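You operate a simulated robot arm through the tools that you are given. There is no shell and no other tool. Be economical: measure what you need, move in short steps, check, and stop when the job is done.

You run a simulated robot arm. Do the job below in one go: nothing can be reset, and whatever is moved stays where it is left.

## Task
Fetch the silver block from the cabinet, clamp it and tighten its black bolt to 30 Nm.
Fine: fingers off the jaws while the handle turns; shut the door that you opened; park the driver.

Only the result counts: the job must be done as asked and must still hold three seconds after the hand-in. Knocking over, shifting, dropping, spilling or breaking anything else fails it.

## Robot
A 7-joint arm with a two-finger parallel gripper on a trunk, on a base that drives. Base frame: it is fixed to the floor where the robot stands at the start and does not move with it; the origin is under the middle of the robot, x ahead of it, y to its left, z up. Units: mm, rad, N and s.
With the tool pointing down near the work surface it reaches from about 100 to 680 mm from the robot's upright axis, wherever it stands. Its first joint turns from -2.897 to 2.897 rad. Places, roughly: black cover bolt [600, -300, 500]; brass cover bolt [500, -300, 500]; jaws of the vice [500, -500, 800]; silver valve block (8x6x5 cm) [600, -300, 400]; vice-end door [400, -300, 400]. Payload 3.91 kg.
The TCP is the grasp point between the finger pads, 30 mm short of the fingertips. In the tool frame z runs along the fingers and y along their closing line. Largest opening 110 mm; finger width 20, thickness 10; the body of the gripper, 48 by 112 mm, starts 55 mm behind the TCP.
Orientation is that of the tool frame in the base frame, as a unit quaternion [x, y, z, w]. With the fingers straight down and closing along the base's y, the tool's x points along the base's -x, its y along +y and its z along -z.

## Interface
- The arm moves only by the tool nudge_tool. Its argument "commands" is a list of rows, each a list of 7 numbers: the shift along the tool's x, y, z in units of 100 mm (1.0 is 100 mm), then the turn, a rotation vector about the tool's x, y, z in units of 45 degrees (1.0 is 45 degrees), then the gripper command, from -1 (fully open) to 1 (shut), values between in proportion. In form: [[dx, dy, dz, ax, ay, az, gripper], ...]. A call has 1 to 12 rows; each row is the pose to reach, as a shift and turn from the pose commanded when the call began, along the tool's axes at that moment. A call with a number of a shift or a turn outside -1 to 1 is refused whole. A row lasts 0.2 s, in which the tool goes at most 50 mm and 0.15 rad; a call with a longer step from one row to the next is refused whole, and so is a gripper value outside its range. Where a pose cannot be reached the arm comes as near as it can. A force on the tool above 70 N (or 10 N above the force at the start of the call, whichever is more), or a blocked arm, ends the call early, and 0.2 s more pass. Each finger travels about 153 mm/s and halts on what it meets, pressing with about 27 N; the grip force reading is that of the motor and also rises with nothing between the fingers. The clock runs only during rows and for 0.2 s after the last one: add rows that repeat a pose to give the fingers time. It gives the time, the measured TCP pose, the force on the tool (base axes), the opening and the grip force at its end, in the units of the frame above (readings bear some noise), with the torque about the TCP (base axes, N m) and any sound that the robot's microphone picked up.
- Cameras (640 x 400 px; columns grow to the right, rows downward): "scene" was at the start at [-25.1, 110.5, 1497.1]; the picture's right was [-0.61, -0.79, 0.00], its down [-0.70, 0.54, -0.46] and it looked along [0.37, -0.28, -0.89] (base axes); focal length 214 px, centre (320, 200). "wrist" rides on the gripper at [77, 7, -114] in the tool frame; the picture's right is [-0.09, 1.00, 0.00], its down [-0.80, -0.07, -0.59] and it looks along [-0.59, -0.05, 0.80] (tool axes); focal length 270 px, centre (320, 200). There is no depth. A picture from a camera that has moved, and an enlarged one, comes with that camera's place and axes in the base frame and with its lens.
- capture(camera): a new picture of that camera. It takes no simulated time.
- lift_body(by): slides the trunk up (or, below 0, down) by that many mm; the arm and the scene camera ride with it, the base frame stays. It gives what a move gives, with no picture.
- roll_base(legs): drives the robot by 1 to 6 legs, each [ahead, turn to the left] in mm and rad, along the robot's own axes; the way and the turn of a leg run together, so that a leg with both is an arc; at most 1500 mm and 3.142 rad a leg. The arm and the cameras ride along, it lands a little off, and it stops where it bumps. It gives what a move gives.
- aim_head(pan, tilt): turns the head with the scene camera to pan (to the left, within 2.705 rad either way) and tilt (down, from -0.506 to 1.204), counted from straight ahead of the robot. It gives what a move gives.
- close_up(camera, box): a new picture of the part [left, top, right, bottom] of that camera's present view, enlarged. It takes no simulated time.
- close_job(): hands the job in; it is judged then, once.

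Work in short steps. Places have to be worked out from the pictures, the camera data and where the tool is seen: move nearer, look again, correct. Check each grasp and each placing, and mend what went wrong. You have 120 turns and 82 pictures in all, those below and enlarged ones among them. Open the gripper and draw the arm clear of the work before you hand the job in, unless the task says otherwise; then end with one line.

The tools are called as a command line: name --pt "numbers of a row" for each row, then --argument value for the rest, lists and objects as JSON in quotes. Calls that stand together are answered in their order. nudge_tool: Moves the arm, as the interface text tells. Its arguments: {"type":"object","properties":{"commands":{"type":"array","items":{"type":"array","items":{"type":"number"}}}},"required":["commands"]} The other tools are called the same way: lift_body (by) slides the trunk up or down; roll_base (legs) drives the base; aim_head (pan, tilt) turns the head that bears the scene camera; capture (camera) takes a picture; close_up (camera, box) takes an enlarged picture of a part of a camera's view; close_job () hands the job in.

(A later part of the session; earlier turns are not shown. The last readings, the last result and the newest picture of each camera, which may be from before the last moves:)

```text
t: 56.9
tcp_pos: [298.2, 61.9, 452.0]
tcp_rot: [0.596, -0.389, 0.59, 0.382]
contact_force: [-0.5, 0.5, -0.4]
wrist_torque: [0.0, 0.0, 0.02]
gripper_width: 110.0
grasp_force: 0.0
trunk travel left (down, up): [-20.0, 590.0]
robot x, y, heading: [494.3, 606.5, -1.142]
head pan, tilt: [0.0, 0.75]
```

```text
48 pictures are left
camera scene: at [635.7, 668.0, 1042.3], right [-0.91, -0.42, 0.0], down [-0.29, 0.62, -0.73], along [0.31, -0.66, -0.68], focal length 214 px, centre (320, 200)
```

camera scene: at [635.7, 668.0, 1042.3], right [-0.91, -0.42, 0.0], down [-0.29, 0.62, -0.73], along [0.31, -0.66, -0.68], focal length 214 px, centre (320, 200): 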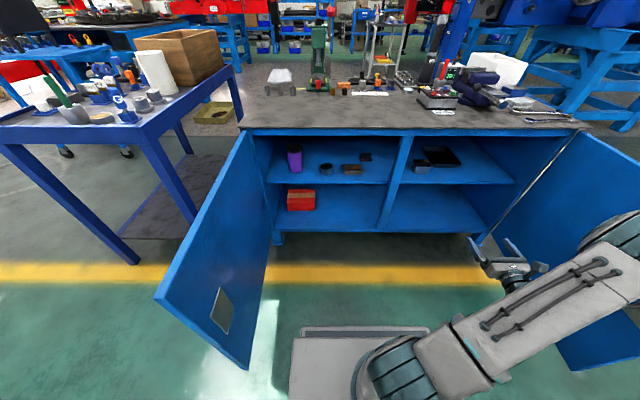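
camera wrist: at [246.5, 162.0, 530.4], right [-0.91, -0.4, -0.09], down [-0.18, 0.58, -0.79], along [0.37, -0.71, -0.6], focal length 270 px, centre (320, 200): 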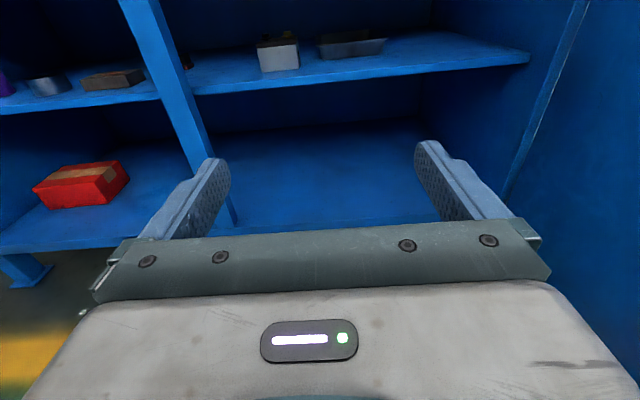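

Triangulated: shelf z≈426, block front d≈512, s≈368. Drive forward 250 and shift the arm left/up, then look again.

roll_base --legs '[[250, 0]]'

nudge_tool --pt "0.1 -0.35 0 0 0 0 -1" --pt "0.2 -0.7 0 0 0 0 -1" --pt "0.3 -0.7 0 0 0 0 -1" --pt "0.4 -0.7 0 0 0 0 -1"

capture --camera "wrist"

```text
t: 58.7
tcp_pos: [403.6, -164.1, 452.9]
tcp_rot: [0.595, -0.389, 0.59, 0.383]
contact_force: [0.1, -1.0, -0.4]
wrist_torque: [0.01, 0.02, 0.0]
gripper_width: 110.1
grasp_force: 0.0
trunk travel left (down, up): [-20.0, 590.0]
robot x, y, heading: [603.4, 387.3, -1.137]
head pan, tilt: [0.0, 0.75]
```

```text
t: 59.7
tcp_pos: [466.8, -136.0, 492.1]
tcp_rot: [0.595, -0.391, 0.589, 0.384]
contact_force: [0.0, 0.7, -0.7]
wrist_torque: [-0.04, 0.02, 0.01]
gripper_width: 110.1
grasp_force: 0.1
trunk travel left (down, up): [-20.0, 590.0]
robot x, y, heading: [601.0, 386.6, -1.137]
head pan, tilt: [0.0, 0.75]
```

```text
47 pictures are left
camera wrist: at [414.5, -34.9, 569.7], right [-0.91, -0.4, -0.09], down [-0.18, 0.58, -0.79], along [0.37, -0.71, -0.6], focal length 270 px, centre (320, 200)
```

wrist: 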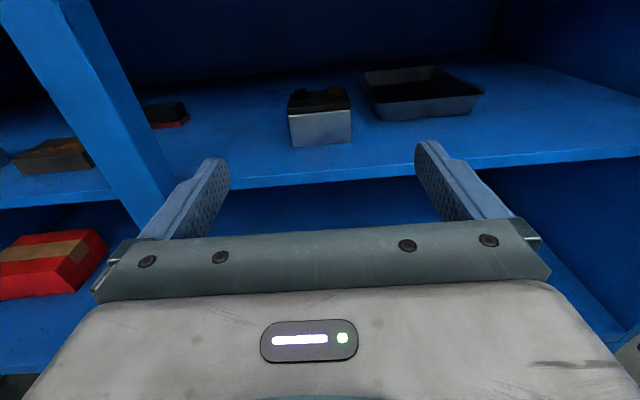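

Refined: block 80 mm wide across s, centre s≈370, front d≈535, shelf ≈412. Advance 110 mm by base and re-measure.

roll_base --legs '[[110, 0]]'

capture --camera "wrist"

```text
t: 60.9
tcp_pos: [513.1, -233.6, 491.9]
tcp_rot: [0.596, -0.389, 0.59, 0.383]
contact_force: [-0.5, 0.4, -0.1]
wrist_torque: [0.02, -0.02, 0.01]
gripper_width: 110.1
grasp_force: 0.1
trunk travel left (down, up): [-20.0, 590.0]
robot x, y, heading: [647.1, 290.0, -1.136]
head pan, tilt: [0.0, 0.75]
```

```text
46 pictures are left
camera wrist: at [461.3, -133.1, 569.8], right [-0.91, -0.4, -0.09], down [-0.18, 0.58, -0.79], along [0.37, -0.71, -0.6], focal length 270 px, centre (320, 200)
```

wrist: 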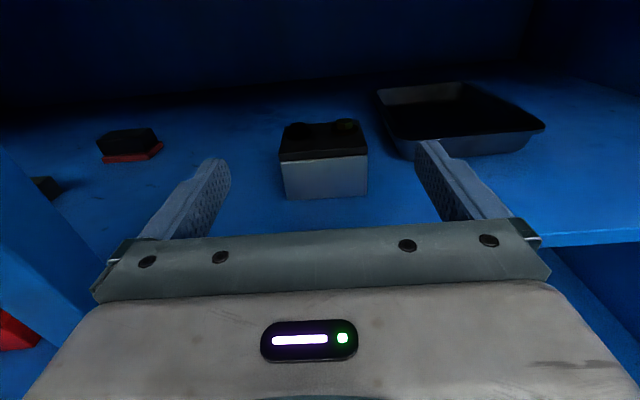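

Block: front d≈510, shelf z≈424, centre s≈369; tray corner at s≈290, d≈572. Narrow the fingers to 96 mm, lower to z≈456, then advance 115 mm.

nudge_tool --pt "-0.18 0 0 0 0 0 -0.75" --pt "-0.36 0 0 0 0 0 -0.75" --pt "-0.36 0 0.3 0 0 0 -0.75" --pt "-0.36 0 0.5 0 0 0 -0.75" --pt "-0.36 0 0.5 0 0 0 -0.75"

capture --camera "wrist"

```text
t: 62.1
tcp_pos: [534.6, -281.3, 456.1]
tcp_rot: [0.596, -0.388, 0.59, 0.382]
contact_force: [-0.5, -0.8, -0.2]
wrist_torque: [-0.03, 0.05, 0.0]
gripper_width: 96.6
grasp_force: 0.1
trunk travel left (down, up): [-20.0, 590.0]
robot x, y, heading: [646.4, 286.1, -1.134]
head pan, tilt: [0.0, 0.75]
```

```text
45 pictures are left
camera wrist: at [482.1, -180.6, 533.4], right [-0.91, -0.4, -0.09], down [-0.18, 0.58, -0.79], along [0.37, -0.71, -0.6], focal length 270 px, centre (320, 200)
```

wrist: 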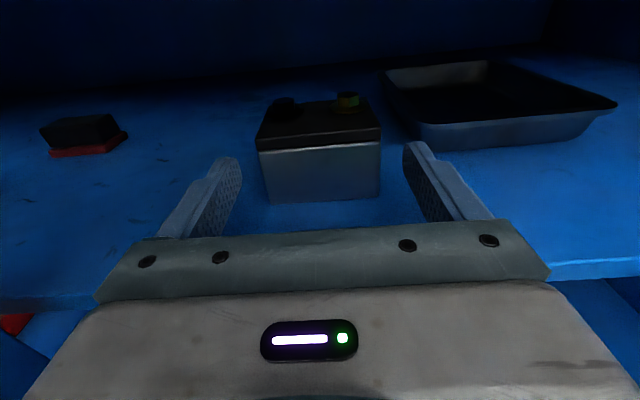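

Block is centred between the fingers; black bolt left, brass right. Advance 63 mm and grip.

nudge_tool --pt "0 0 0.22 0 0 0 -0.75" --pt "0 0 0.44 0 0 0 -0.75" --pt "0 0 0.63 0 0 0 -0.75" --pt "0 0 0.63 0 0 0 -0.75" --pt "0 0 0.63 0 0 0 0" --pt "0 0 0.63 0 0 0 1" --pt "0 0 0.63 0 0 0 1" --pt "0 0 0.63 0 0 0 1"

capture --camera "wrist"

```text
t: 62.7
tcp_pos: [541.7, -306.9, 451.6]
tcp_rot: [0.596, -0.394, 0.587, 0.38]
contact_force: [-5.9, 8.7, 3.3]
wrist_torque: [0.37, 0.22, 0.31]
gripper_width: 96.1
grasp_force: 0.2
trunk travel left (down, up): [-20.0, 590.0]
robot x, y, heading: [649.5, 286.6, -1.14]
head pan, tilt: [0.0, 0.75]
stopped in row 2: the force on the tool passed its limit at 100 N (the readings are from after the stop); the commanded pose is now the measured one
```

```text
44 pictures are left
camera wrist: at [489.8, -207.4, 530.8], right [-0.91, -0.39, -0.1], down [-0.17, 0.59, -0.79], along [0.37, -0.7, -0.61], focal length 270 px, centre (320, 200)
```

wrist: 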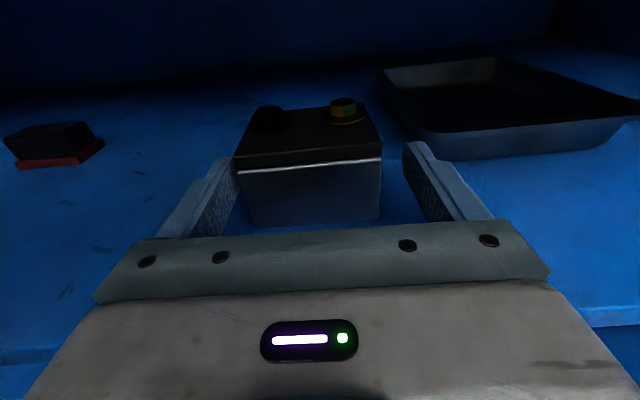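

Left finger tip met the block edge. Back off 15 mm, shift 7 mm left, open a bit more, raise 5 mm, advance again.

nudge_tool --pt "0 0 -0.2 0 0 0 -0.75" --pt "0.05 -0.08 -0.2 0.02 0 0 -0.9" --pt "0.05 -0.08 -0.2 0.02 0 0 -0.9"

nudge_tool --pt "0 0 0.15 0 0 0 -0.9" --pt "0 0 0.3 0 0 0 -0.9" --pt "0 0 0.4 0 0 0 -0.9" --pt "0 0 0.5 0 0 0 -0.9" --pt "0 0 0.57 0 0 0 -0.9"

capture --camera "wrist"

```text
t: 63.5
tcp_pos: [544.8, -284.1, 457.1]
tcp_rot: [0.599, -0.39, 0.59, 0.376]
contact_force: [0.5, -0.3, -0.2]
wrist_torque: [-0.03, -0.01, 0.0]
gripper_width: 104.5
grasp_force: 0.0
trunk travel left (down, up): [-20.0, 590.0]
robot x, y, heading: [650.1, 290.5, -1.14]
head pan, tilt: [0.0, 0.75]
```

```text
t: 64.1
tcp_pos: [549.4, -304.7, 454.1]
tcp_rot: [0.599, -0.396, 0.587, 0.374]
contact_force: [-6.3, 13.5, 4.5]
wrist_torque: [0.65, 0.17, 0.21]
gripper_width: 104.5
grasp_force: 0.1
trunk travel left (down, up): [-20.0, 590.0]
robot x, y, heading: [643.5, 287.2, -1.149]
head pan, tilt: [0.0, 0.75]
stopped in row 3: the force on the tool passed its limit at 98 N (the readings are from after the stop); the commanded pose is now the measured one
```

```text
43 pictures are left
camera wrist: at [496.7, -205.7, 534.2], right [-0.91, -0.4, -0.11], down [-0.17, 0.6, -0.78], along [0.38, -0.69, -0.62], focal length 270 px, centre (320, 200)
```

wrist: 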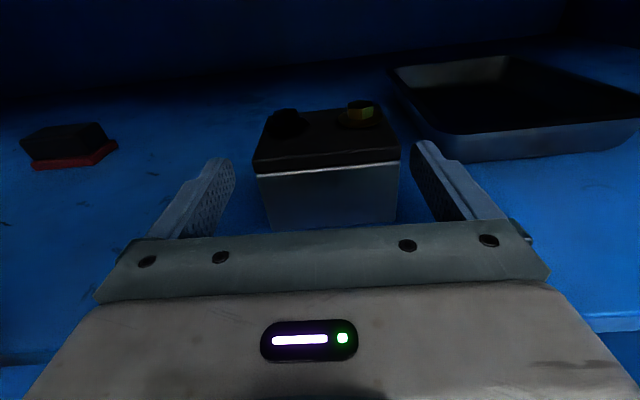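

It's not the fingers: the wrist housing behind the hand hits the shelf's front edge. Back off and pitch the tool 25° nose-down.

nudge_tool --pt "0 0 -0.25 0 0 0 -0.9" --pt "0.1 0 -0.5 0 -0.15 0 -0.9" --pt "0.15 0 -0.5 0 -0.3 0 -0.9" --pt "0.2 0 -0.5 0 -0.45 0 -0.9" --pt "0.2 0 -0.5 0 -0.556 0 -0.9" --pt "0.2 0 -0.5 0 -0.556 0 -0.9"

capture --camera "wrist"

```text
t: 65.5
tcp_pos: [529.8, -260.9, 474.4]
tcp_rot: [0.712, -0.468, 0.443, 0.279]
contact_force: [0.4, 0.7, 1.2]
wrist_torque: [0.0, 0.0, -0.06]
gripper_width: 104.6
grasp_force: 0.1
trunk travel left (down, up): [-20.0, 590.0]
robot x, y, heading: [642.7, 288.7, -1.142]
head pan, tilt: [0.0, 0.75]
```

```text
42 pictures are left
camera wrist: at [495.3, -202.8, 594.9], right [-0.92, -0.37, -0.1], down [-0.29, 0.85, -0.44], along [0.25, -0.38, -0.89], focal length 270 px, centre (320, 200)
```

wrist: 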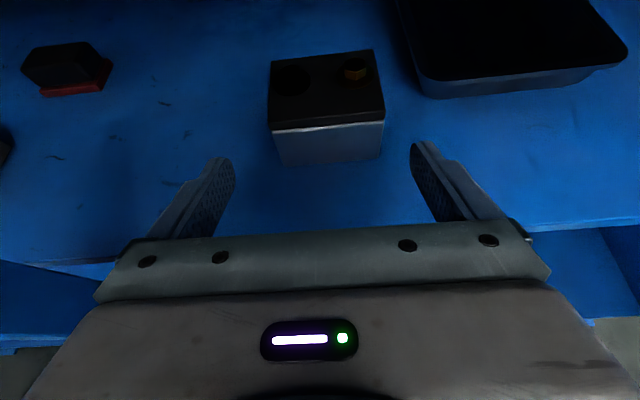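

Good top view: block centre s≈371, front d≈510. TCP must go 83 forward, 22 down along the pitched tool.

nudge_tool --pt "0.06 0.03 0.28 0 0 0 -0.9" --pt "0.12 0.03 0.56 0 0 0 -0.9" --pt "0.18 0.03 0.84 0 0 0 -0.9" --pt "0.18 0.03 0.84 0 0 0 -0.9"

capture --camera "wrist"

```text
t: 66.5
tcp_pos: [562.8, -337.9, 452.9]
tcp_rot: [0.712, -0.468, 0.443, 0.278]
contact_force: [-0.3, -0.3, -0.3]
wrist_torque: [0.05, 0.02, -0.03]
gripper_width: 104.2
grasp_force: 0.0
trunk travel left (down, up): [-20.0, 590.0]
robot x, y, heading: [644.8, 294.4, -1.141]
head pan, tilt: [0.0, 0.75]
```

```text
41 pictures are left
camera wrist: at [527.4, -279.6, 572.2], right [-0.92, -0.37, -0.1], down [-0.29, 0.85, -0.44], along [0.25, -0.38, -0.89], focal length 270 px, centre (320, 200)
```

wrist: 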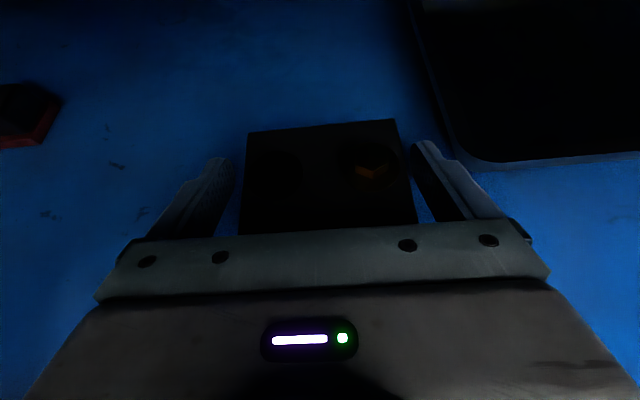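

Block between the fingers. 10 mm further, then close.

nudge_tool --pt "0.05 0 0.1 0 0 0 -0.9" --pt "0.05 0 0.1 0 0 0 -0.6" --pt "0.05 0 0.1 0 0 0 -0.3" --pt "0.05 0 0.1 0 0 0 0.2" --pt "0.05 0 0.1 0 0 0 1" --pt "0.05 0 0.1 0 0 0 1"

```text
t: 67.9
tcp_pos: [566.8, -347.4, 452.2]
tcp_rot: [0.713, -0.467, 0.444, 0.277]
contact_force: [-2.2, -1.6, 0.1]
wrist_torque: [-0.22, 0.17, 0.03]
gripper_width: 72.2
grasp_force: 27.0
trunk travel left (down, up): [-20.0, 590.0]
robot x, y, heading: [647.5, 289.6, -1.14]
head pan, tilt: [0.0, 0.75]
```

Gripped (72 mm). Lift 35 mm and check.

nudge_tool --pt "0.1 0 -0.05 0 0 0 1" --pt "0.2 0 -0.1 0 0 0 1" --pt "0.31 0 -0.16 0 0 0 1" --pt "0.31 0 -0.16 0 0 0 1"

capture --camera "wrist"

```text
t: 68.9
tcp_pos: [567.0, -346.0, 488.2]
tcp_rot: [0.713, -0.467, 0.444, 0.277]
contact_force: [-0.2, 0.6, -6.6]
wrist_torque: [-0.09, -0.03, 0.0]
gripper_width: 72.1
grasp_force: 27.3
trunk travel left (down, up): [-20.0, 590.0]
robot x, y, heading: [644.9, 283.7, -1.141]
head pan, tilt: [0.0, 0.75]
```

```text
40 pictures are left
camera wrist: at [530.3, -289.4, 607.8], right [-0.92, -0.37, -0.1], down [-0.29, 0.85, -0.44], along [0.25, -0.38, -0.89], focal length 270 px, centre (320, 200)
```

wrist: 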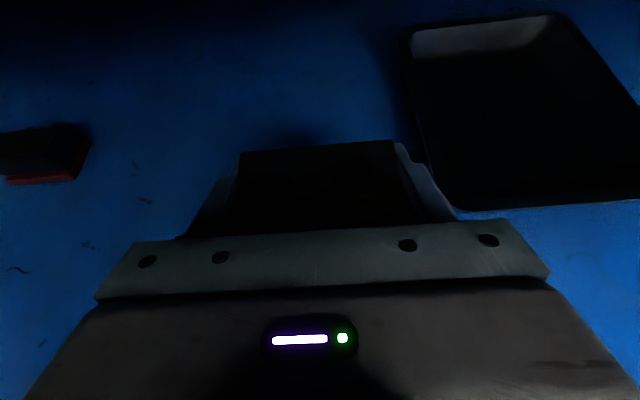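

Block held (≈0.66 kg). Back straight out, then raise the trunk.

roll_base --legs '[[-330, 0]]'

lift_body --by 400

capture --camera "wrist"

capture --camera "scene"

```text
t: 71.0
tcp_pos: [422.2, -46.8, 488.4]
tcp_rot: [0.709, -0.474, 0.44, 0.281]
contact_force: [-1.0, 0.1, -4.9]
wrist_torque: [-0.09, 0.0, -0.02]
gripper_width: 71.8
grasp_force: 27.1
trunk travel left (down, up): [-20.0, 590.0]
robot x, y, heading: [513.9, 588.7, -1.159]
head pan, tilt: [0.0, 0.75]
```

```text
t: 74.9
tcp_pos: [420.3, -46.1, 887.7]
tcp_rot: [0.708, -0.474, 0.441, 0.282]
contact_force: [0.0, -0.4, -6.3]
wrist_torque: [-0.11, -0.01, 0.0]
gripper_width: 71.9
grasp_force: 26.5
trunk travel left (down, up): [-420.0, 190.0]
robot x, y, heading: [512.9, 590.0, -1.16]
head pan, tilt: [0.0, 0.75]
```

```text
39 pictures are left
camera wrist: at [386.8, 11.2, 1007.7], right [-0.93, -0.35, -0.1], down [-0.28, 0.85, -0.44], along [0.24, -0.39, -0.89], focal length 270 px, centre (320, 200)
```

wrist: 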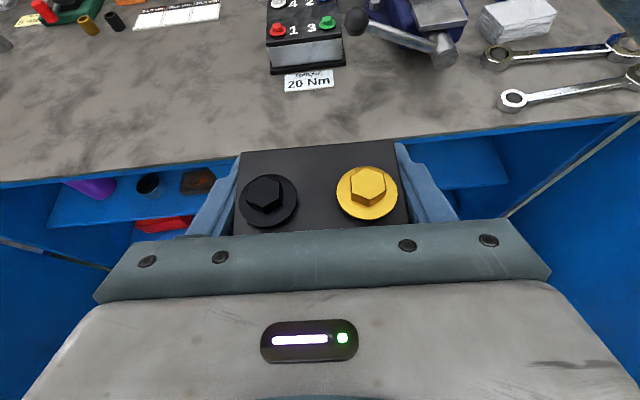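

```text
38 pictures are left
camera scene: at [652.3, 641.8, 1442.2], right [-0.92, -0.4, 0.0], down [-0.27, 0.63, -0.73], along [0.29, -0.67, -0.68], focal length 214 px, centre (320, 200)
```

scene: 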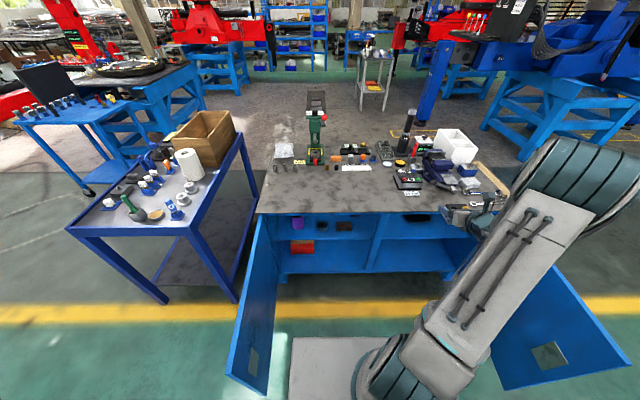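

Block held level with both hex bolts up. Raise more and drive nearer to view the vice from above.

lift_body --by 150

roll_base --legs '[[0, -0.419], [358, 0], [0, 0.435]]'

capture --camera "wrist"

capture --camera "scene"

```text
t: 76.6
tcp_pos: [421.4, -46.9, 1037.5]
tcp_rot: [0.708, -0.475, 0.44, 0.282]
contact_force: [0.8, 0.3, -5.2]
wrist_torque: [-0.08, -0.03, 0.01]
gripper_width: 72.0
grasp_force: 27.2
trunk travel left (down, up): [-570.0, 40.0]
robot x, y, heading: [511.6, 594.4, -1.159]
head pan, tilt: [0.0, 0.75]
```

```text
t: 81.5
tcp_pos: [412.6, -413.2, 1037.4]
tcp_rot: [0.709, -0.473, 0.442, 0.281]
contact_force: [-0.5, -0.3, -5.6]
wrist_torque: [-0.1, -0.05, -0.04]
gripper_width: 72.1
grasp_force: 27.7
trunk travel left (down, up): [-570.0, 40.0]
robot x, y, heading: [503.2, 223.3, -1.164]
head pan, tilt: [0.0, 0.75]
```

```text
37 pictures are left
camera wrist: at [378.5, -355.0, 1157.7], right [-0.93, -0.35, -0.1], down [-0.28, 0.85, -0.44], along [0.24, -0.39, -0.89], focal length 270 px, centre (320, 200)
```

wrist: 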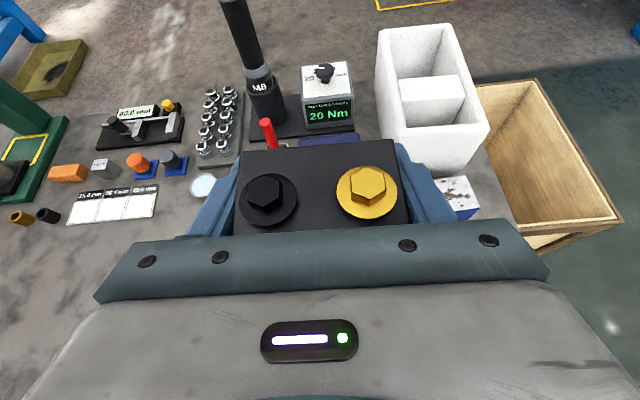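

```text
36 pictures are left
camera scene: at [644.3, 275.4, 1592.2], right [-0.92, -0.4, 0.0], down [-0.27, 0.63, -0.73], along [0.29, -0.67, -0.68], focal length 214 px, centre (320, 200)
```

scene: 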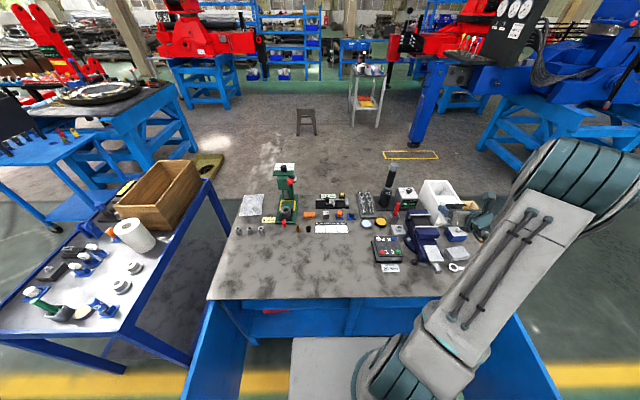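

close_up --camera "scene" --box '[360, 155, 500, 285]'

close_up --camera "wrist" --box '[230, 40, 400, 150]'

```text
3.08 times, centred on (430, 220) of scene
camera zoom: at [644.3, 275.4, 1592.2], right [-0.92, -0.4, 0.0], down [-0.27, 0.63, -0.73], along [0.29, -0.67, -0.68], focal length 660 px, centre (-18, 138)
```

zoom: 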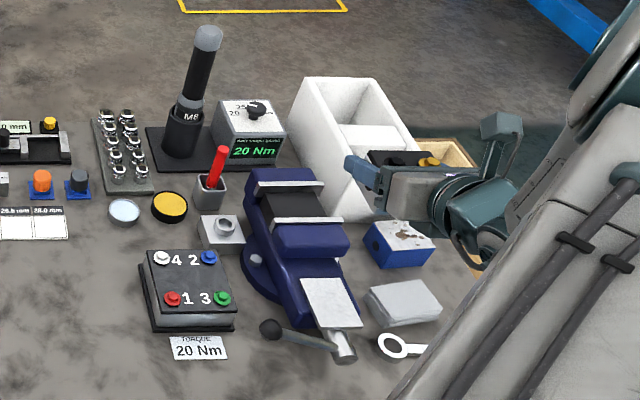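

```text
3.64 times, centred on (315, 95) of wrist
camera zoom: at [378.5, -355.0, 1157.7], right [-0.93, -0.35, -0.1], down [-0.28, 0.85, -0.44], along [0.24, -0.39, -0.89], focal length 983 px, centre (338, 582)
```

zoom: 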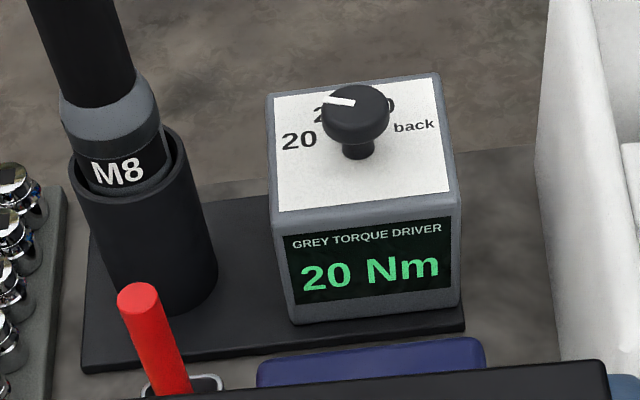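

Need a better look at the jaws; back off 150 mm so the wrist camera sees past the block.

roll_base --legs '[[-150, 0]]'

close_up --camera "wrist" --box '[200, 0, 480, 175]'

```text
t: 82.9
tcp_pos: [353.2, -278.6, 1038.4]
tcp_rot: [0.708, -0.475, 0.441, 0.282]
contact_force: [-0.5, 0.2, -4.9]
wrist_torque: [-0.07, -0.06, -0.03]
gripper_width: 71.9
grasp_force: 27.3
trunk travel left (down, up): [-570.0, 40.0]
robot x, y, heading: [444.6, 356.4, -1.164]
head pan, tilt: [0.0, 0.75]
```

```text
2.29 times, centred on (340, 88) of wrist
camera zoom: at [318.3, -220.6, 1158.1], right [-0.93, -0.35, -0.1], down [-0.28, 0.85, -0.44], along [0.24, -0.39, -0.89], focal length 618 px, centre (274, 457)
```

zoom: 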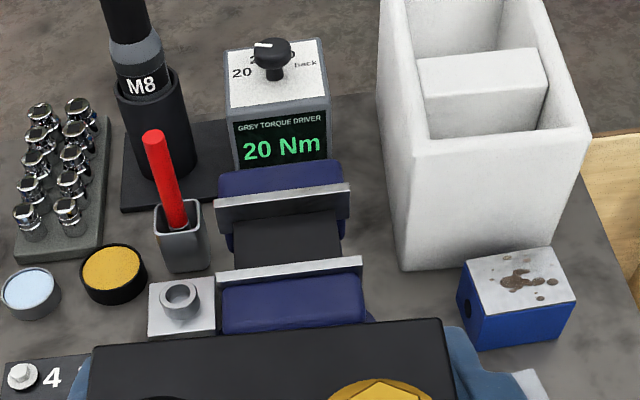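

Jaws: centre s≈199, d≈685, top z≈830, bed ≈805, gap ≈72 mm, aligned with the bench. My fingertips overhang the block's back face, so I'll set the block on the free bench area and re-grip 18 mm further back.

roll_base --legs '[[0, 0.65]]'

lift_body --by -240

capture --camera "wrist"

```text
t: 85.0
tcp_pos: [748.7, -209.1, 1038.3]
tcp_rot: [0.821, -0.23, 0.507, 0.131]
contact_force: [0.3, -0.6, -5.4]
wrist_torque: [-0.05, -0.07, 0.01]
gripper_width: 72.1
grasp_force: 27.1
trunk travel left (down, up): [-570.0, 40.0]
robot x, y, heading: [449.5, 354.6, -0.53]
head pan, tilt: [0.0, 0.75]
```

```text
t: 87.5
tcp_pos: [746.9, -210.2, 798.6]
tcp_rot: [0.82, -0.23, 0.507, 0.13]
contact_force: [-0.2, 0.2, -5.1]
wrist_torque: [-0.07, -0.08, 0.01]
gripper_width: 71.8
grasp_force: 26.9
trunk travel left (down, up): [-330.0, 280.0]
robot x, y, heading: [447.5, 360.9, -0.529]
head pan, tilt: [0.0, 0.75]
```

```text
32 pictures are left
camera wrist: at [685.8, -183.8, 917.6], right [-0.54, -0.84, -0.1], down [-0.73, 0.52, -0.44], along [0.42, -0.17, -0.89], focal length 270 px, centre (320, 200)
```

wrist: 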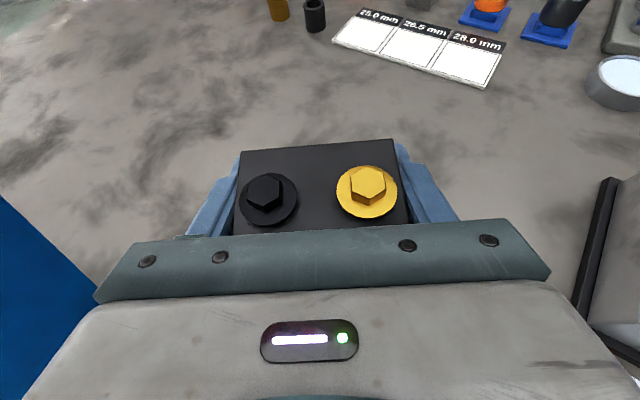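

Clear area below. Lower vertically by 50 mm, then in small steps to contact.

nudge_tool --pt "-0.15 0 0.075 0 0 0 1" --pt "-0.3 0 0.15 0 0 0 1" --pt "-0.4 0 0.2 0 0 0 1" --pt "-0.43 0 0.218 0 0 0 1" --pt "-0.455 0 0.23 0 0 0 1" --pt "-0.455 0 0.23 0 0 0 1"

nudge_tool --pt "-0.02 0 0.01 0 0 0 1" --pt "-0.04 0 0.02 0 0 0 1" --pt "-0.06 0 0.03 0 0 0 1"

```text
t: 88.9
tcp_pos: [748.8, -209.0, 747.4]
tcp_rot: [0.821, -0.229, 0.507, 0.131]
contact_force: [-0.3, -0.2, 3.7]
wrist_torque: [-0.11, 0.49, 0.02]
gripper_width: 71.9
grasp_force: 27.2
trunk travel left (down, up): [-330.0, 280.0]
robot x, y, heading: [445.3, 358.8, -0.53]
head pan, tilt: [0.0, 0.75]
```

```text
t: 89.7
tcp_pos: [746.5, -208.7, 742.9]
tcp_rot: [0.819, -0.228, 0.51, 0.132]
contact_force: [-1.0, -0.4, 22.5]
wrist_torque: [-0.59, 0.44, 0.0]
gripper_width: 72.0
grasp_force: 27.3
trunk travel left (down, up): [-330.0, 280.0]
robot x, y, heading: [450.5, 354.8, -0.531]
head pan, tilt: [0.0, 0.75]
```

Block is on the bench. Open, pull back 18 mm horizontally, re-grip.

nudge_tool --pt "0.02 0 -0.01 0 0 0 0.1" --pt "0.02 0 -0.01 0 0 0 -0.6" --pt "0.02 0 -0.01 0 0 0 -0.6" --pt "-0.06 0 -0.17 0 0 0 -0.6" --pt "-0.06 0 -0.17 0 0 0 -0.6" --pt "-0.06 0 -0.17 0 0 0 -0.2" --pt "-0.06 0 -0.17 0 0 0 0.3" --pt "-0.06 0 -0.17 0 0 0 1" --pt "-0.06 0 -0.17 0 0 0 1" --pt "-0.06 0 -0.17 0 0 0 1"

capture --camera "wrist"

```text
t: 91.9
tcp_pos: [732.4, -199.1, 742.4]
tcp_rot: [0.821, -0.229, 0.507, 0.13]
contact_force: [-6.5, 1.5, 11.3]
wrist_torque: [-0.2, 0.79, -0.16]
gripper_width: 72.4
grasp_force: 26.9
trunk travel left (down, up): [-330.0, 280.0]
robot x, y, heading: [440.6, 357.2, -0.53]
head pan, tilt: [0.0, 0.75]
```

```text
31 pictures are left
camera wrist: at [670.8, -173.1, 863.3], right [-0.54, -0.84, -0.1], down [-0.73, 0.52, -0.44], along [0.42, -0.17, -0.89], focal length 270 px, centre (320, 200)
```

wrist: 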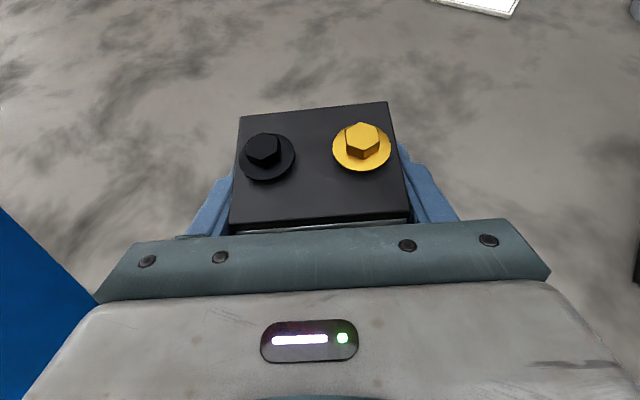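

Re-gripped: block spans about -27…+33 mm about the TCP, 38 mm below it. Lift and go back toward the vice.

nudge_tool --pt "0.15 0 -0.075 0 0 0 1" --pt "0.45 0 -0.23 0 0 0 1" --pt "0.45 0 -0.23 0 0 0 1"

lift_body --by 190

roll_base --legs '[[0, -0.63]]'

close_up --camera "wrist" --box '[200, 0, 480, 175]'

```text
t: 92.7
tcp_pos: [733.0, -200.1, 792.8]
tcp_rot: [0.821, -0.23, 0.505, 0.13]
contact_force: [0.2, 0.7, -5.3]
wrist_torque: [0.01, 0.0, -0.06]
gripper_width: 72.1
grasp_force: 26.9
trunk travel left (down, up): [-330.0, 280.0]
robot x, y, heading: [442.2, 356.4, -0.523]
head pan, tilt: [0.0, 0.75]
```

```text
t: 94.8
tcp_pos: [731.7, -200.1, 983.4]
tcp_rot: [0.821, -0.23, 0.506, 0.131]
contact_force: [-0.3, -0.8, -6.0]
wrist_torque: [0.01, 0.02, -0.01]
gripper_width: 71.7
grasp_force: 26.7
trunk travel left (down, up): [-520.0, 90.0]
robot x, y, heading: [445.2, 356.1, -0.531]
head pan, tilt: [0.0, 0.75]
```

```text
t: 96.9
tcp_pos: [358.2, -263.9, 984.6]
tcp_rot: [0.713, -0.467, 0.444, 0.278]
contact_force: [0.2, -0.2, -6.0]
wrist_torque: [0.0, 0.03, 0.03]
gripper_width: 71.8
grasp_force: 27.0
trunk travel left (down, up): [-520.0, 90.0]
robot x, y, heading: [443.0, 358.2, -1.148]
head pan, tilt: [0.0, 0.75]
```

```text
2.29 times, centred on (340, 88) of wrist
camera zoom: at [322.3, -206.4, 1103.8], right [-0.92, -0.37, -0.1], down [-0.29, 0.85, -0.44], along [0.25, -0.38, -0.89], focal length 618 px, centre (274, 457)
```

zoom: 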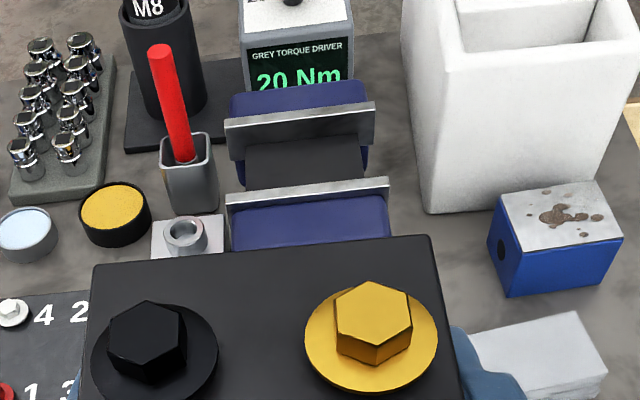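

Jaw gap measured again: d 647–716, s centre 200, top 830, bed ≈803. Drive forward 240 and fine-adjust above the jaws.

roll_base --legs '[[240, 0]]'

```text
t: 98.6
tcp_pos: [455.8, -477.9, 983.0]
tcp_rot: [0.713, -0.467, 0.443, 0.277]
contact_force: [0.2, -0.2, -5.5]
wrist_torque: [0.0, -0.01, -0.01]
gripper_width: 71.8
grasp_force: 27.0
trunk travel left (down, up): [-520.0, 90.0]
robot x, y, heading: [543.8, 143.4, -1.147]
head pan, tilt: [0.0, 0.75]
```

nudge_tool --pt "0.13 0.08 0.25 0 0 0 1" --pt "0.255 0.17 0.5 0 0 0 1" --pt "0.255 0.17 0.5 0 0 0 1"

lift_body --by -100

capture --camera "wrist"

close_up --camera "scene" --box '[380, 190, 500, 290]'

```text
t: 99.4
tcp_pos: [461.3, -536.5, 981.8]
tcp_rot: [0.713, -0.468, 0.443, 0.278]
contact_force: [0.0, -1.0, -5.6]
wrist_torque: [0.02, 0.01, -0.02]
gripper_width: 72.0
grasp_force: 27.3
trunk travel left (down, up): [-520.0, 90.0]
robot x, y, heading: [539.8, 141.9, -1.147]
head pan, tilt: [0.0, 0.75]
```

```text
t: 100.7
tcp_pos: [461.9, -535.7, 880.7]
tcp_rot: [0.713, -0.467, 0.443, 0.277]
contact_force: [-0.1, -1.2, -6.3]
wrist_torque: [0.05, -0.01, -0.01]
gripper_width: 72.0
grasp_force: 26.8
trunk travel left (down, up): [-420.0, 190.0]
robot x, y, heading: [546.6, 145.4, -1.145]
head pan, tilt: [0.0, 0.75]
```

```text
29 pictures are left
camera wrist: at [426.2, -479.0, 1001.4], right [-0.92, -0.37, -0.1], down [-0.29, 0.85, -0.44], along [0.25, -0.38, -0.89], focal length 270 px, centre (320, 200)
```

wrist: 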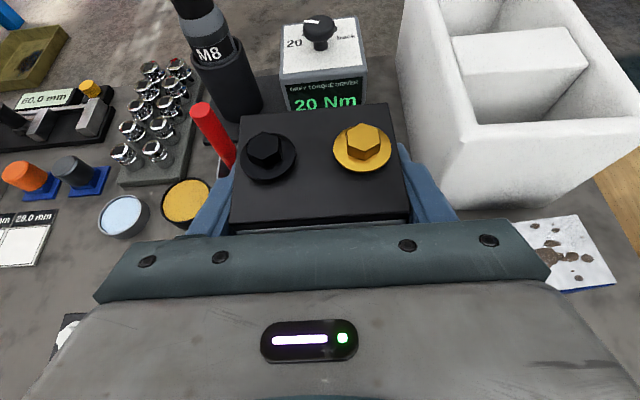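

```text
4.00 times, centred on (440, 240) of scene
camera zoom: at [682.4, 198.0, 1442.3], right [-0.91, -0.41, 0.0], down [-0.28, 0.62, -0.73], along [0.3, -0.67, -0.68], focal length 858 px, centre (-160, 40)
```

zoom: 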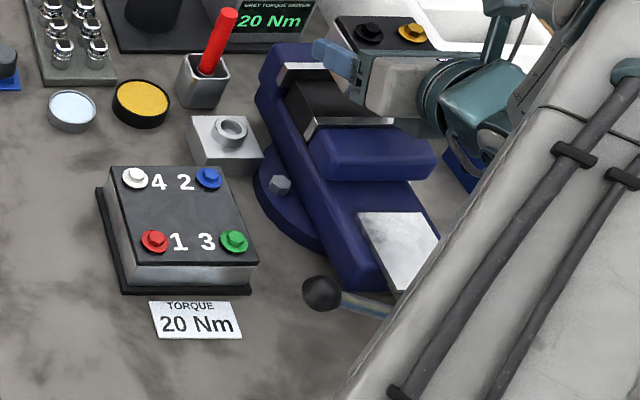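

TCP at s=198.5, d=678.7 over the gap. Lower into the jaws by trunk, watching force.

lift_body --by -20

lift_body --by -8

close_up --camera "scene" --box '[420, 180, 500, 240]'

```text
t: 101.4
tcp_pos: [460.6, -536.2, 861.9]
tcp_rot: [0.713, -0.468, 0.443, 0.278]
contact_force: [-0.3, 0.9, -4.6]
wrist_torque: [0.0, -0.02, 0.03]
gripper_width: 71.7
grasp_force: 27.2
trunk travel left (down, up): [-400.0, 210.0]
robot x, y, heading: [540.1, 145.6, -1.142]
head pan, tilt: [0.0, 0.75]
```

```text
t: 102.0
tcp_pos: [461.2, -535.4, 853.3]
tcp_rot: [0.712, -0.469, 0.442, 0.278]
contact_force: [0.2, 1.0, -5.8]
wrist_torque: [0.0, 0.0, 0.01]
gripper_width: 72.1
grasp_force: 26.9
trunk travel left (down, up): [-392.0, 218.0]
robot x, y, heading: [542.0, 143.2, -1.144]
head pan, tilt: [0.0, 0.75]
```

```text
6.67 times, centred on (460, 210) of scene
camera zoom: at [682.4, 198.0, 1414.2], right [-0.91, -0.41, 0.0], down [-0.28, 0.62, -0.73], along [0.3, -0.67, -0.68], focal length 1430 px, centre (-613, 133)
```

zoom: 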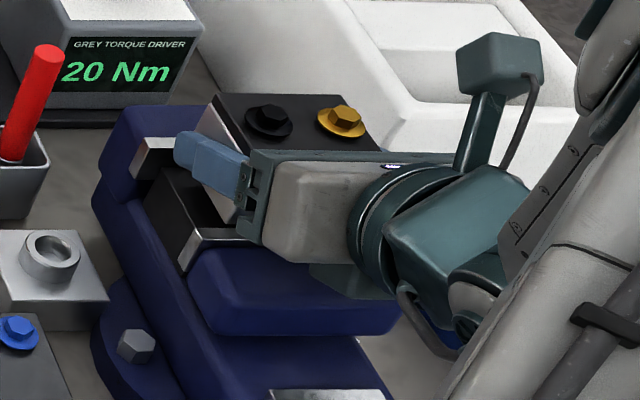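

Block is entering the gap cleanly. Continue down.

lift_body --by -6

lift_body --by -4

```text
t: 102.5
tcp_pos: [461.9, -535.8, 847.9]
tcp_rot: [0.713, -0.467, 0.444, 0.277]
contact_force: [-0.2, -0.5, -5.2]
wrist_torque: [0.03, 0.03, -0.02]
gripper_width: 71.9
grasp_force: 26.8
trunk travel left (down, up): [-386.0, 224.0]
robot x, y, heading: [543.2, 140.4, -1.147]
head pan, tilt: [0.0, 0.75]
```

```text
t: 103.1
tcp_pos: [463.0, -536.3, 843.1]
tcp_rot: [0.713, -0.467, 0.443, 0.278]
contact_force: [-0.4, 0.5, -5.2]
wrist_torque: [0.04, 0.0, -0.01]
gripper_width: 72.3
grasp_force: 27.1
trunk travel left (down, up): [-382.0, 228.0]
robot x, y, heading: [542.3, 145.1, -1.141]
head pan, tilt: [0.0, 0.75]
```

lift_body --by -3

lift_body --by -3

close_up --camera "scene" --box '[420, 180, 500, 240]'

```text
t: 103.6
tcp_pos: [461.1, -535.8, 839.5]
tcp_rot: [0.713, -0.468, 0.443, 0.277]
contact_force: [0.0, -0.2, -5.2]
wrist_torque: [0.03, -0.02, -0.01]
gripper_width: 72.0
grasp_force: 27.2
trunk travel left (down, up): [-379.0, 231.0]
robot x, y, heading: [541.7, 143.3, -1.146]
head pan, tilt: [0.0, 0.75]
```

```text
t: 104.1
tcp_pos: [461.5, -536.7, 840.4]
tcp_rot: [0.712, -0.466, 0.445, 0.279]
contact_force: [-0.5, -0.7, 9.1]
wrist_torque: [0.94, 0.67, 0.05]
gripper_width: 71.8
grasp_force: 26.9
trunk travel left (down, up): [-376.0, 234.0]
robot x, y, heading: [543.4, 141.3, -1.146]
head pan, tilt: [0.0, 0.75]
```

```text
6.67 times, centred on (460, 210) of scene
camera zoom: at [682.7, 199.2, 1398.4], right [-0.91, -0.41, 0.0], down [-0.28, 0.62, -0.73], along [0.3, -0.67, -0.68], focal length 1430 px, centre (-613, 133)
```

zoom: 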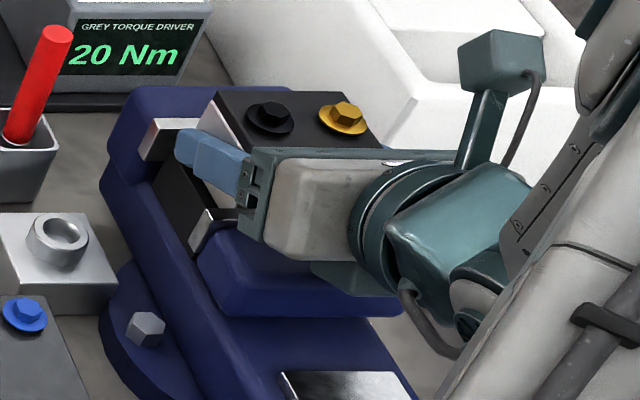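

Block rests on the bed (14 N). Open and retreat along the tool axis.

nudge_tool --pt "0 0 0 0 0 0 0.1" --pt "0 0 0 0 0 0 -0.5" --pt "0 0 0 0 0 0 -0.6" --pt "0 0 -0.3 0 0 0 -0.6" --pt "0 0 -0.6 0 0 0 -0.6" --pt "0 0 -0.95 0 0 0 -0.6" --pt "0 0 -0.95 0 0 0 -0.6"

lift_body --by 100

roll_base --legs '[[-120, 0]]'

capture --camera "wrist"

```text
t: 105.7
tcp_pos: [424.0, -456.9, 880.3]
tcp_rot: [0.712, -0.468, 0.443, 0.278]
contact_force: [0.9, 0.2, -0.3]
wrist_torque: [0.01, 0.0, 0.0]
gripper_width: 87.9
grasp_force: 0.0
trunk travel left (down, up): [-376.0, 234.0]
robot x, y, heading: [539.3, 142.3, -1.142]
head pan, tilt: [0.0, 0.75]
```

```text
t: 107.0
tcp_pos: [424.8, -456.4, 982.3]
tcp_rot: [0.712, -0.467, 0.444, 0.278]
contact_force: [-0.1, -0.9, -0.2]
wrist_torque: [0.04, 0.0, 0.02]
gripper_width: 88.1
grasp_force: 0.0
trunk travel left (down, up): [-476.0, 134.0]
robot x, y, heading: [543.0, 142.4, -1.145]
head pan, tilt: [0.0, 0.75]
```

```text
t: 108.3
tcp_pos: [375.7, -346.1, 980.3]
tcp_rot: [0.713, -0.467, 0.444, 0.277]
contact_force: [-0.2, 0.1, 0.1]
wrist_torque: [0.02, 0.02, -0.03]
gripper_width: 87.9
grasp_force: 0.0
trunk travel left (down, up): [-476.0, 134.0]
robot x, y, heading: [492.0, 247.5, -1.135]
head pan, tilt: [0.0, 0.75]
```

```text
25 pictures are left
camera wrist: at [340.0, -290.2, 1100.8], right [-0.92, -0.37, -0.1], down [-0.29, 0.85, -0.44], along [0.25, -0.38, -0.89], focal length 270 px, centre (320, 200)
```

wrist: 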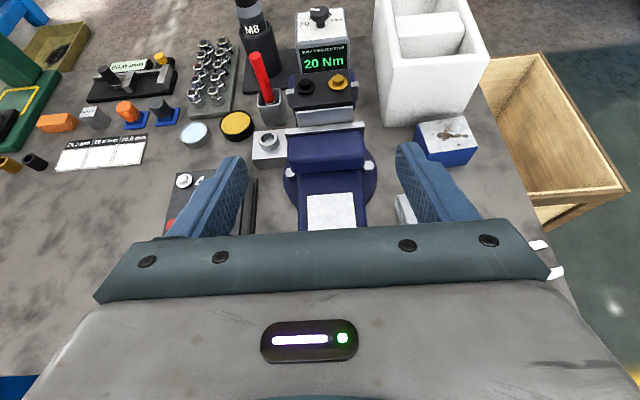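

Block sits in the vice. Now the handle: hub ≈(s196,d468,z766), ball ≈(s313,d474,z813). Back off, close fingers, go to a spot in front of and below the lever and look.

roll_base --legs '[[-90, 0]]'

nudge_tool --pt "0 -0.3 0 0 0 0 1" --pt "0 -0.6 0 0 0 0 1" --pt "0 -0.94 0 0 0 0 1" --pt "0 -0.94 0 0 0 0 1"

lift_body --by -150

capture --camera "wrist"

```text
t: 109.4
tcp_pos: [340.0, -267.3, 980.9]
tcp_rot: [0.713, -0.466, 0.444, 0.277]
contact_force: [-0.1, 0.0, -0.1]
wrist_torque: [-0.01, 0.01, 0.01]
gripper_width: 88.0
grasp_force: 0.0
trunk travel left (down, up): [-476.0, 134.0]
robot x, y, heading: [456.2, 332.2, -1.137]
head pan, tilt: [0.0, 0.75]
```

```text
t: 110.4
tcp_pos: [425.1, -227.4, 979.8]
tcp_rot: [0.713, -0.467, 0.443, 0.278]
contact_force: [-0.3, 1.1, 0.2]
wrist_torque: [0.02, 0.0, -0.03]
gripper_width: 0.3
grasp_force: 27.1
trunk travel left (down, up): [-476.0, 134.0]
robot x, y, heading: [460.5, 331.0, -1.14]
head pan, tilt: [0.0, 0.75]
```

```text
t: 112.1
tcp_pos: [424.7, -229.3, 830.2]
tcp_rot: [0.713, -0.466, 0.444, 0.277]
contact_force: [-0.2, 0.0, 0.1]
wrist_torque: [0.01, 0.02, -0.02]
gripper_width: 0.0
grasp_force: 26.8
trunk travel left (down, up): [-326.0, 284.0]
robot x, y, heading: [454.3, 332.4, -1.143]
head pan, tilt: [0.0, 0.75]
```

```text
24 pictures are left
camera wrist: at [388.8, -171.3, 950.6], right [-0.92, -0.37, -0.1], down [-0.3, 0.85, -0.44], along [0.25, -0.38, -0.89], focal length 270 px, centre (320, 200)
```

wrist: 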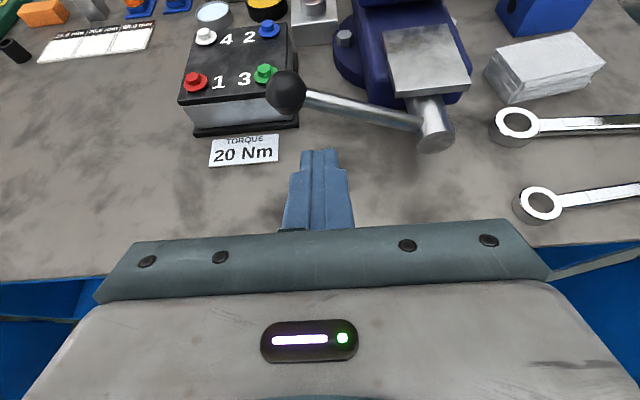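

Measurements confirmed. Lower 52 mm and slide the finger under the lever.

lift_body --by -52

nudge_tool --pt "0.12 0 0.23 0 0 0 1" --pt "0.23 0 0.45 0 0 0 1" --pt "0.34 0 0.67 0 0 0 1" --pt "0.34 0 0.67 0 0 0 1"

capture --camera "wrist"

```text
t: 113.0
tcp_pos: [423.4, -227.9, 777.4]
tcp_rot: [0.713, -0.467, 0.444, 0.278]
contact_force: [-0.5, -0.7, -0.1]
wrist_torque: [0.0, -0.02, -0.01]
gripper_width: 0.0
grasp_force: 26.7
trunk travel left (down, up): [-274.0, 336.0]
robot x, y, heading: [455.1, 334.4, -1.143]
head pan, tilt: [0.0, 0.75]
```

```text
t: 114.0
tcp_pos: [455.1, -297.7, 781.4]
tcp_rot: [0.714, -0.466, 0.444, 0.276]
contact_force: [0.2, 0.4, -0.5]
wrist_torque: [-0.03, 0.0, 0.0]
gripper_width: 0.1
grasp_force: 27.4
trunk travel left (down, up): [-274.0, 336.0]
robot x, y, heading: [454.6, 336.0, -1.145]
head pan, tilt: [0.0, 0.75]
```

```text
23 pictures are left
camera wrist: at [419.5, -239.9, 901.5], right [-0.92, -0.37, -0.1], down [-0.3, 0.85, -0.44], along [0.25, -0.38, -0.89], focal length 270 px, centre (320, 200)
```

wrist: 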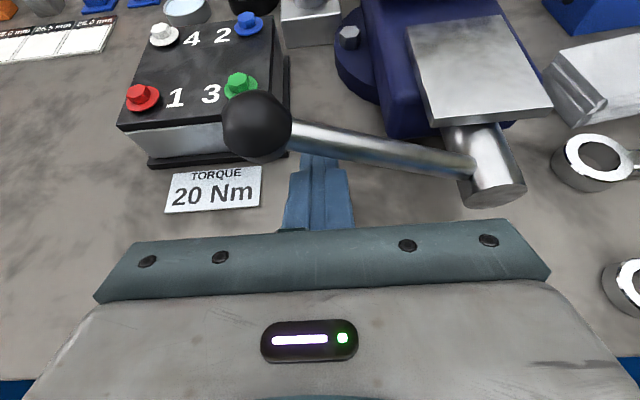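

Finger is under the lever near the ball. Sweep it clockwise (up and over), first part to ~70°.

nudge_tool --pt "0.134 -0.02 0.0 0 0 0 1" --pt "0.223 0 -0.046 0 0 0 1" --pt "0.348 0.06 -0.11 0 0 0 1" --pt "0.461 0.136 -0.167 0 0 0 1" --pt "0.562 0.23 -0.218 0 0 0 1" --pt "0.651 0.34 -0.263 0 0 0 1" --pt "0.719 0.455 -0.298 0 0 0 1" --pt "0.719 0.455 -0.298 0 0 0 1"

capture --camera "wrist"

```text
t: 115.8
tcp_pos: [413.7, -321.1, 858.1]
tcp_rot: [0.713, -0.466, 0.444, 0.277]
contact_force: [1.4, 0.1, 0.4]
wrist_torque: [0.02, 0.02, 0.01]
gripper_width: 0.0
grasp_force: 26.8
trunk travel left (down, up): [-274.0, 336.0]
robot x, y, heading: [460.5, 335.7, -1.14]
head pan, tilt: [0.0, 0.75]
```

```text
22 pictures are left
camera wrist: at [378.0, -263.6, 977.4], right [-0.92, -0.37, -0.1], down [-0.3, 0.85, -0.44], along [0.25, -0.38, -0.89], focal length 270 px, centre (320, 200)
```

wrist: 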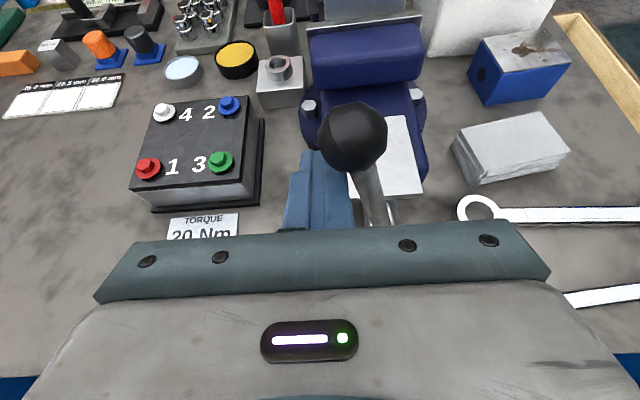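

Lever follows freely. Continue over the top.

nudge_tool --pt "0.071 0.14 -0.036 0 0 0 1" --pt "0.114 0.305 -0.058 0 0 0 1" --pt "0.134 0.48 -0.068 0 0 0 1" --pt "0.113 0.65 -0.057 0 0 0 1" --pt "0.054 0.85 -0.027 0 0 0 1" --pt "0.0 0.98 0.0 0 0 0 1" --pt "0.0 0.98 0.0 0 0 0 1"

capture --camera "wrist"

```text
t: 117.4
tcp_pos: [327.0, -363.4, 853.8]
tcp_rot: [0.714, -0.465, 0.445, 0.276]
contact_force: [3.6, -2.8, 1.4]
wrist_torque: [-0.02, -0.04, 0.03]
gripper_width: 0.0
grasp_force: 26.7
trunk travel left (down, up): [-274.0, 336.0]
robot x, y, heading: [454.4, 330.5, -1.141]
head pan, tilt: [0.0, 0.75]
```

```text
21 pictures are left
camera wrist: at [290.6, -306.3, 974.0], right [-0.92, -0.37, -0.1], down [-0.3, 0.85, -0.44], along [0.25, -0.38, -0.89], focal length 270 px, centre (320, 200)
```

wrist: 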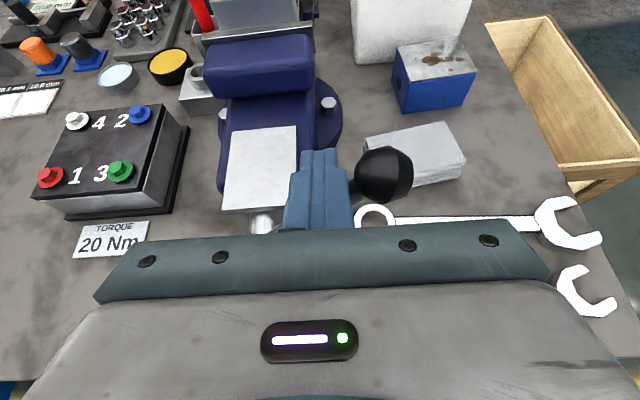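

nudge_tool --pt "-0.027 0.1 0.014 0 0 0 1" --pt "-0.107 0.2 0.054 0 0 0 1" --pt "-0.18 0.28 0.09 0 0 0 1" --pt "-0.25 0.35 0.127 0 0 0 1" --pt "-0.366 0.42 0.185 0 0 0 1" --pt "-0.49 0.47 0.249 0 0 0 1" --pt "-0.49 0.47 0.249 0 0 0 1"

capture --camera "wrist"

```text
t: 118.8
tcp_pos: [296.7, -378.5, 826.4]
tcp_rot: [0.712, -0.449, 0.46, 0.283]
contact_force: [28.9, 56.3, 42.3]
wrist_torque: [0.34, 0.23, -0.61]
gripper_width: 0.1
grasp_force: 27.1
trunk travel left (down, up): [-274.0, 336.0]
robot x, y, heading: [457.7, 332.5, -1.126]
head pan, tilt: [0.0, 0.75]
stopped in row 6: the force on the tool passed its limit at 72 N (the readings are from after the stop); the commanded pose is now the measured one
```

```text
20 pictures are left
camera wrist: at [257.8, -317.4, 944.7], right [-0.91, -0.4, -0.09], down [-0.32, 0.82, -0.48], along [0.27, -0.41, -0.87], focal length 270 px, centre (320, 200)
```

wrist: 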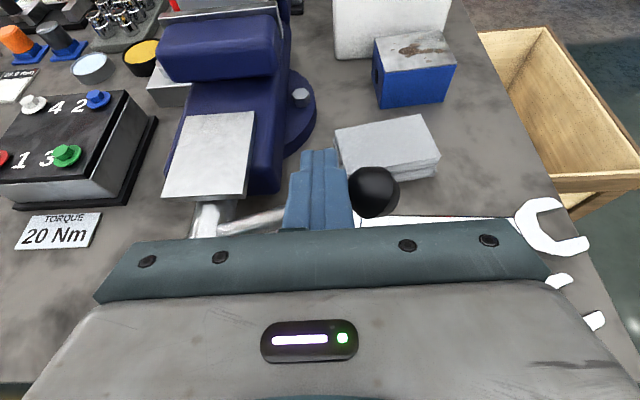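

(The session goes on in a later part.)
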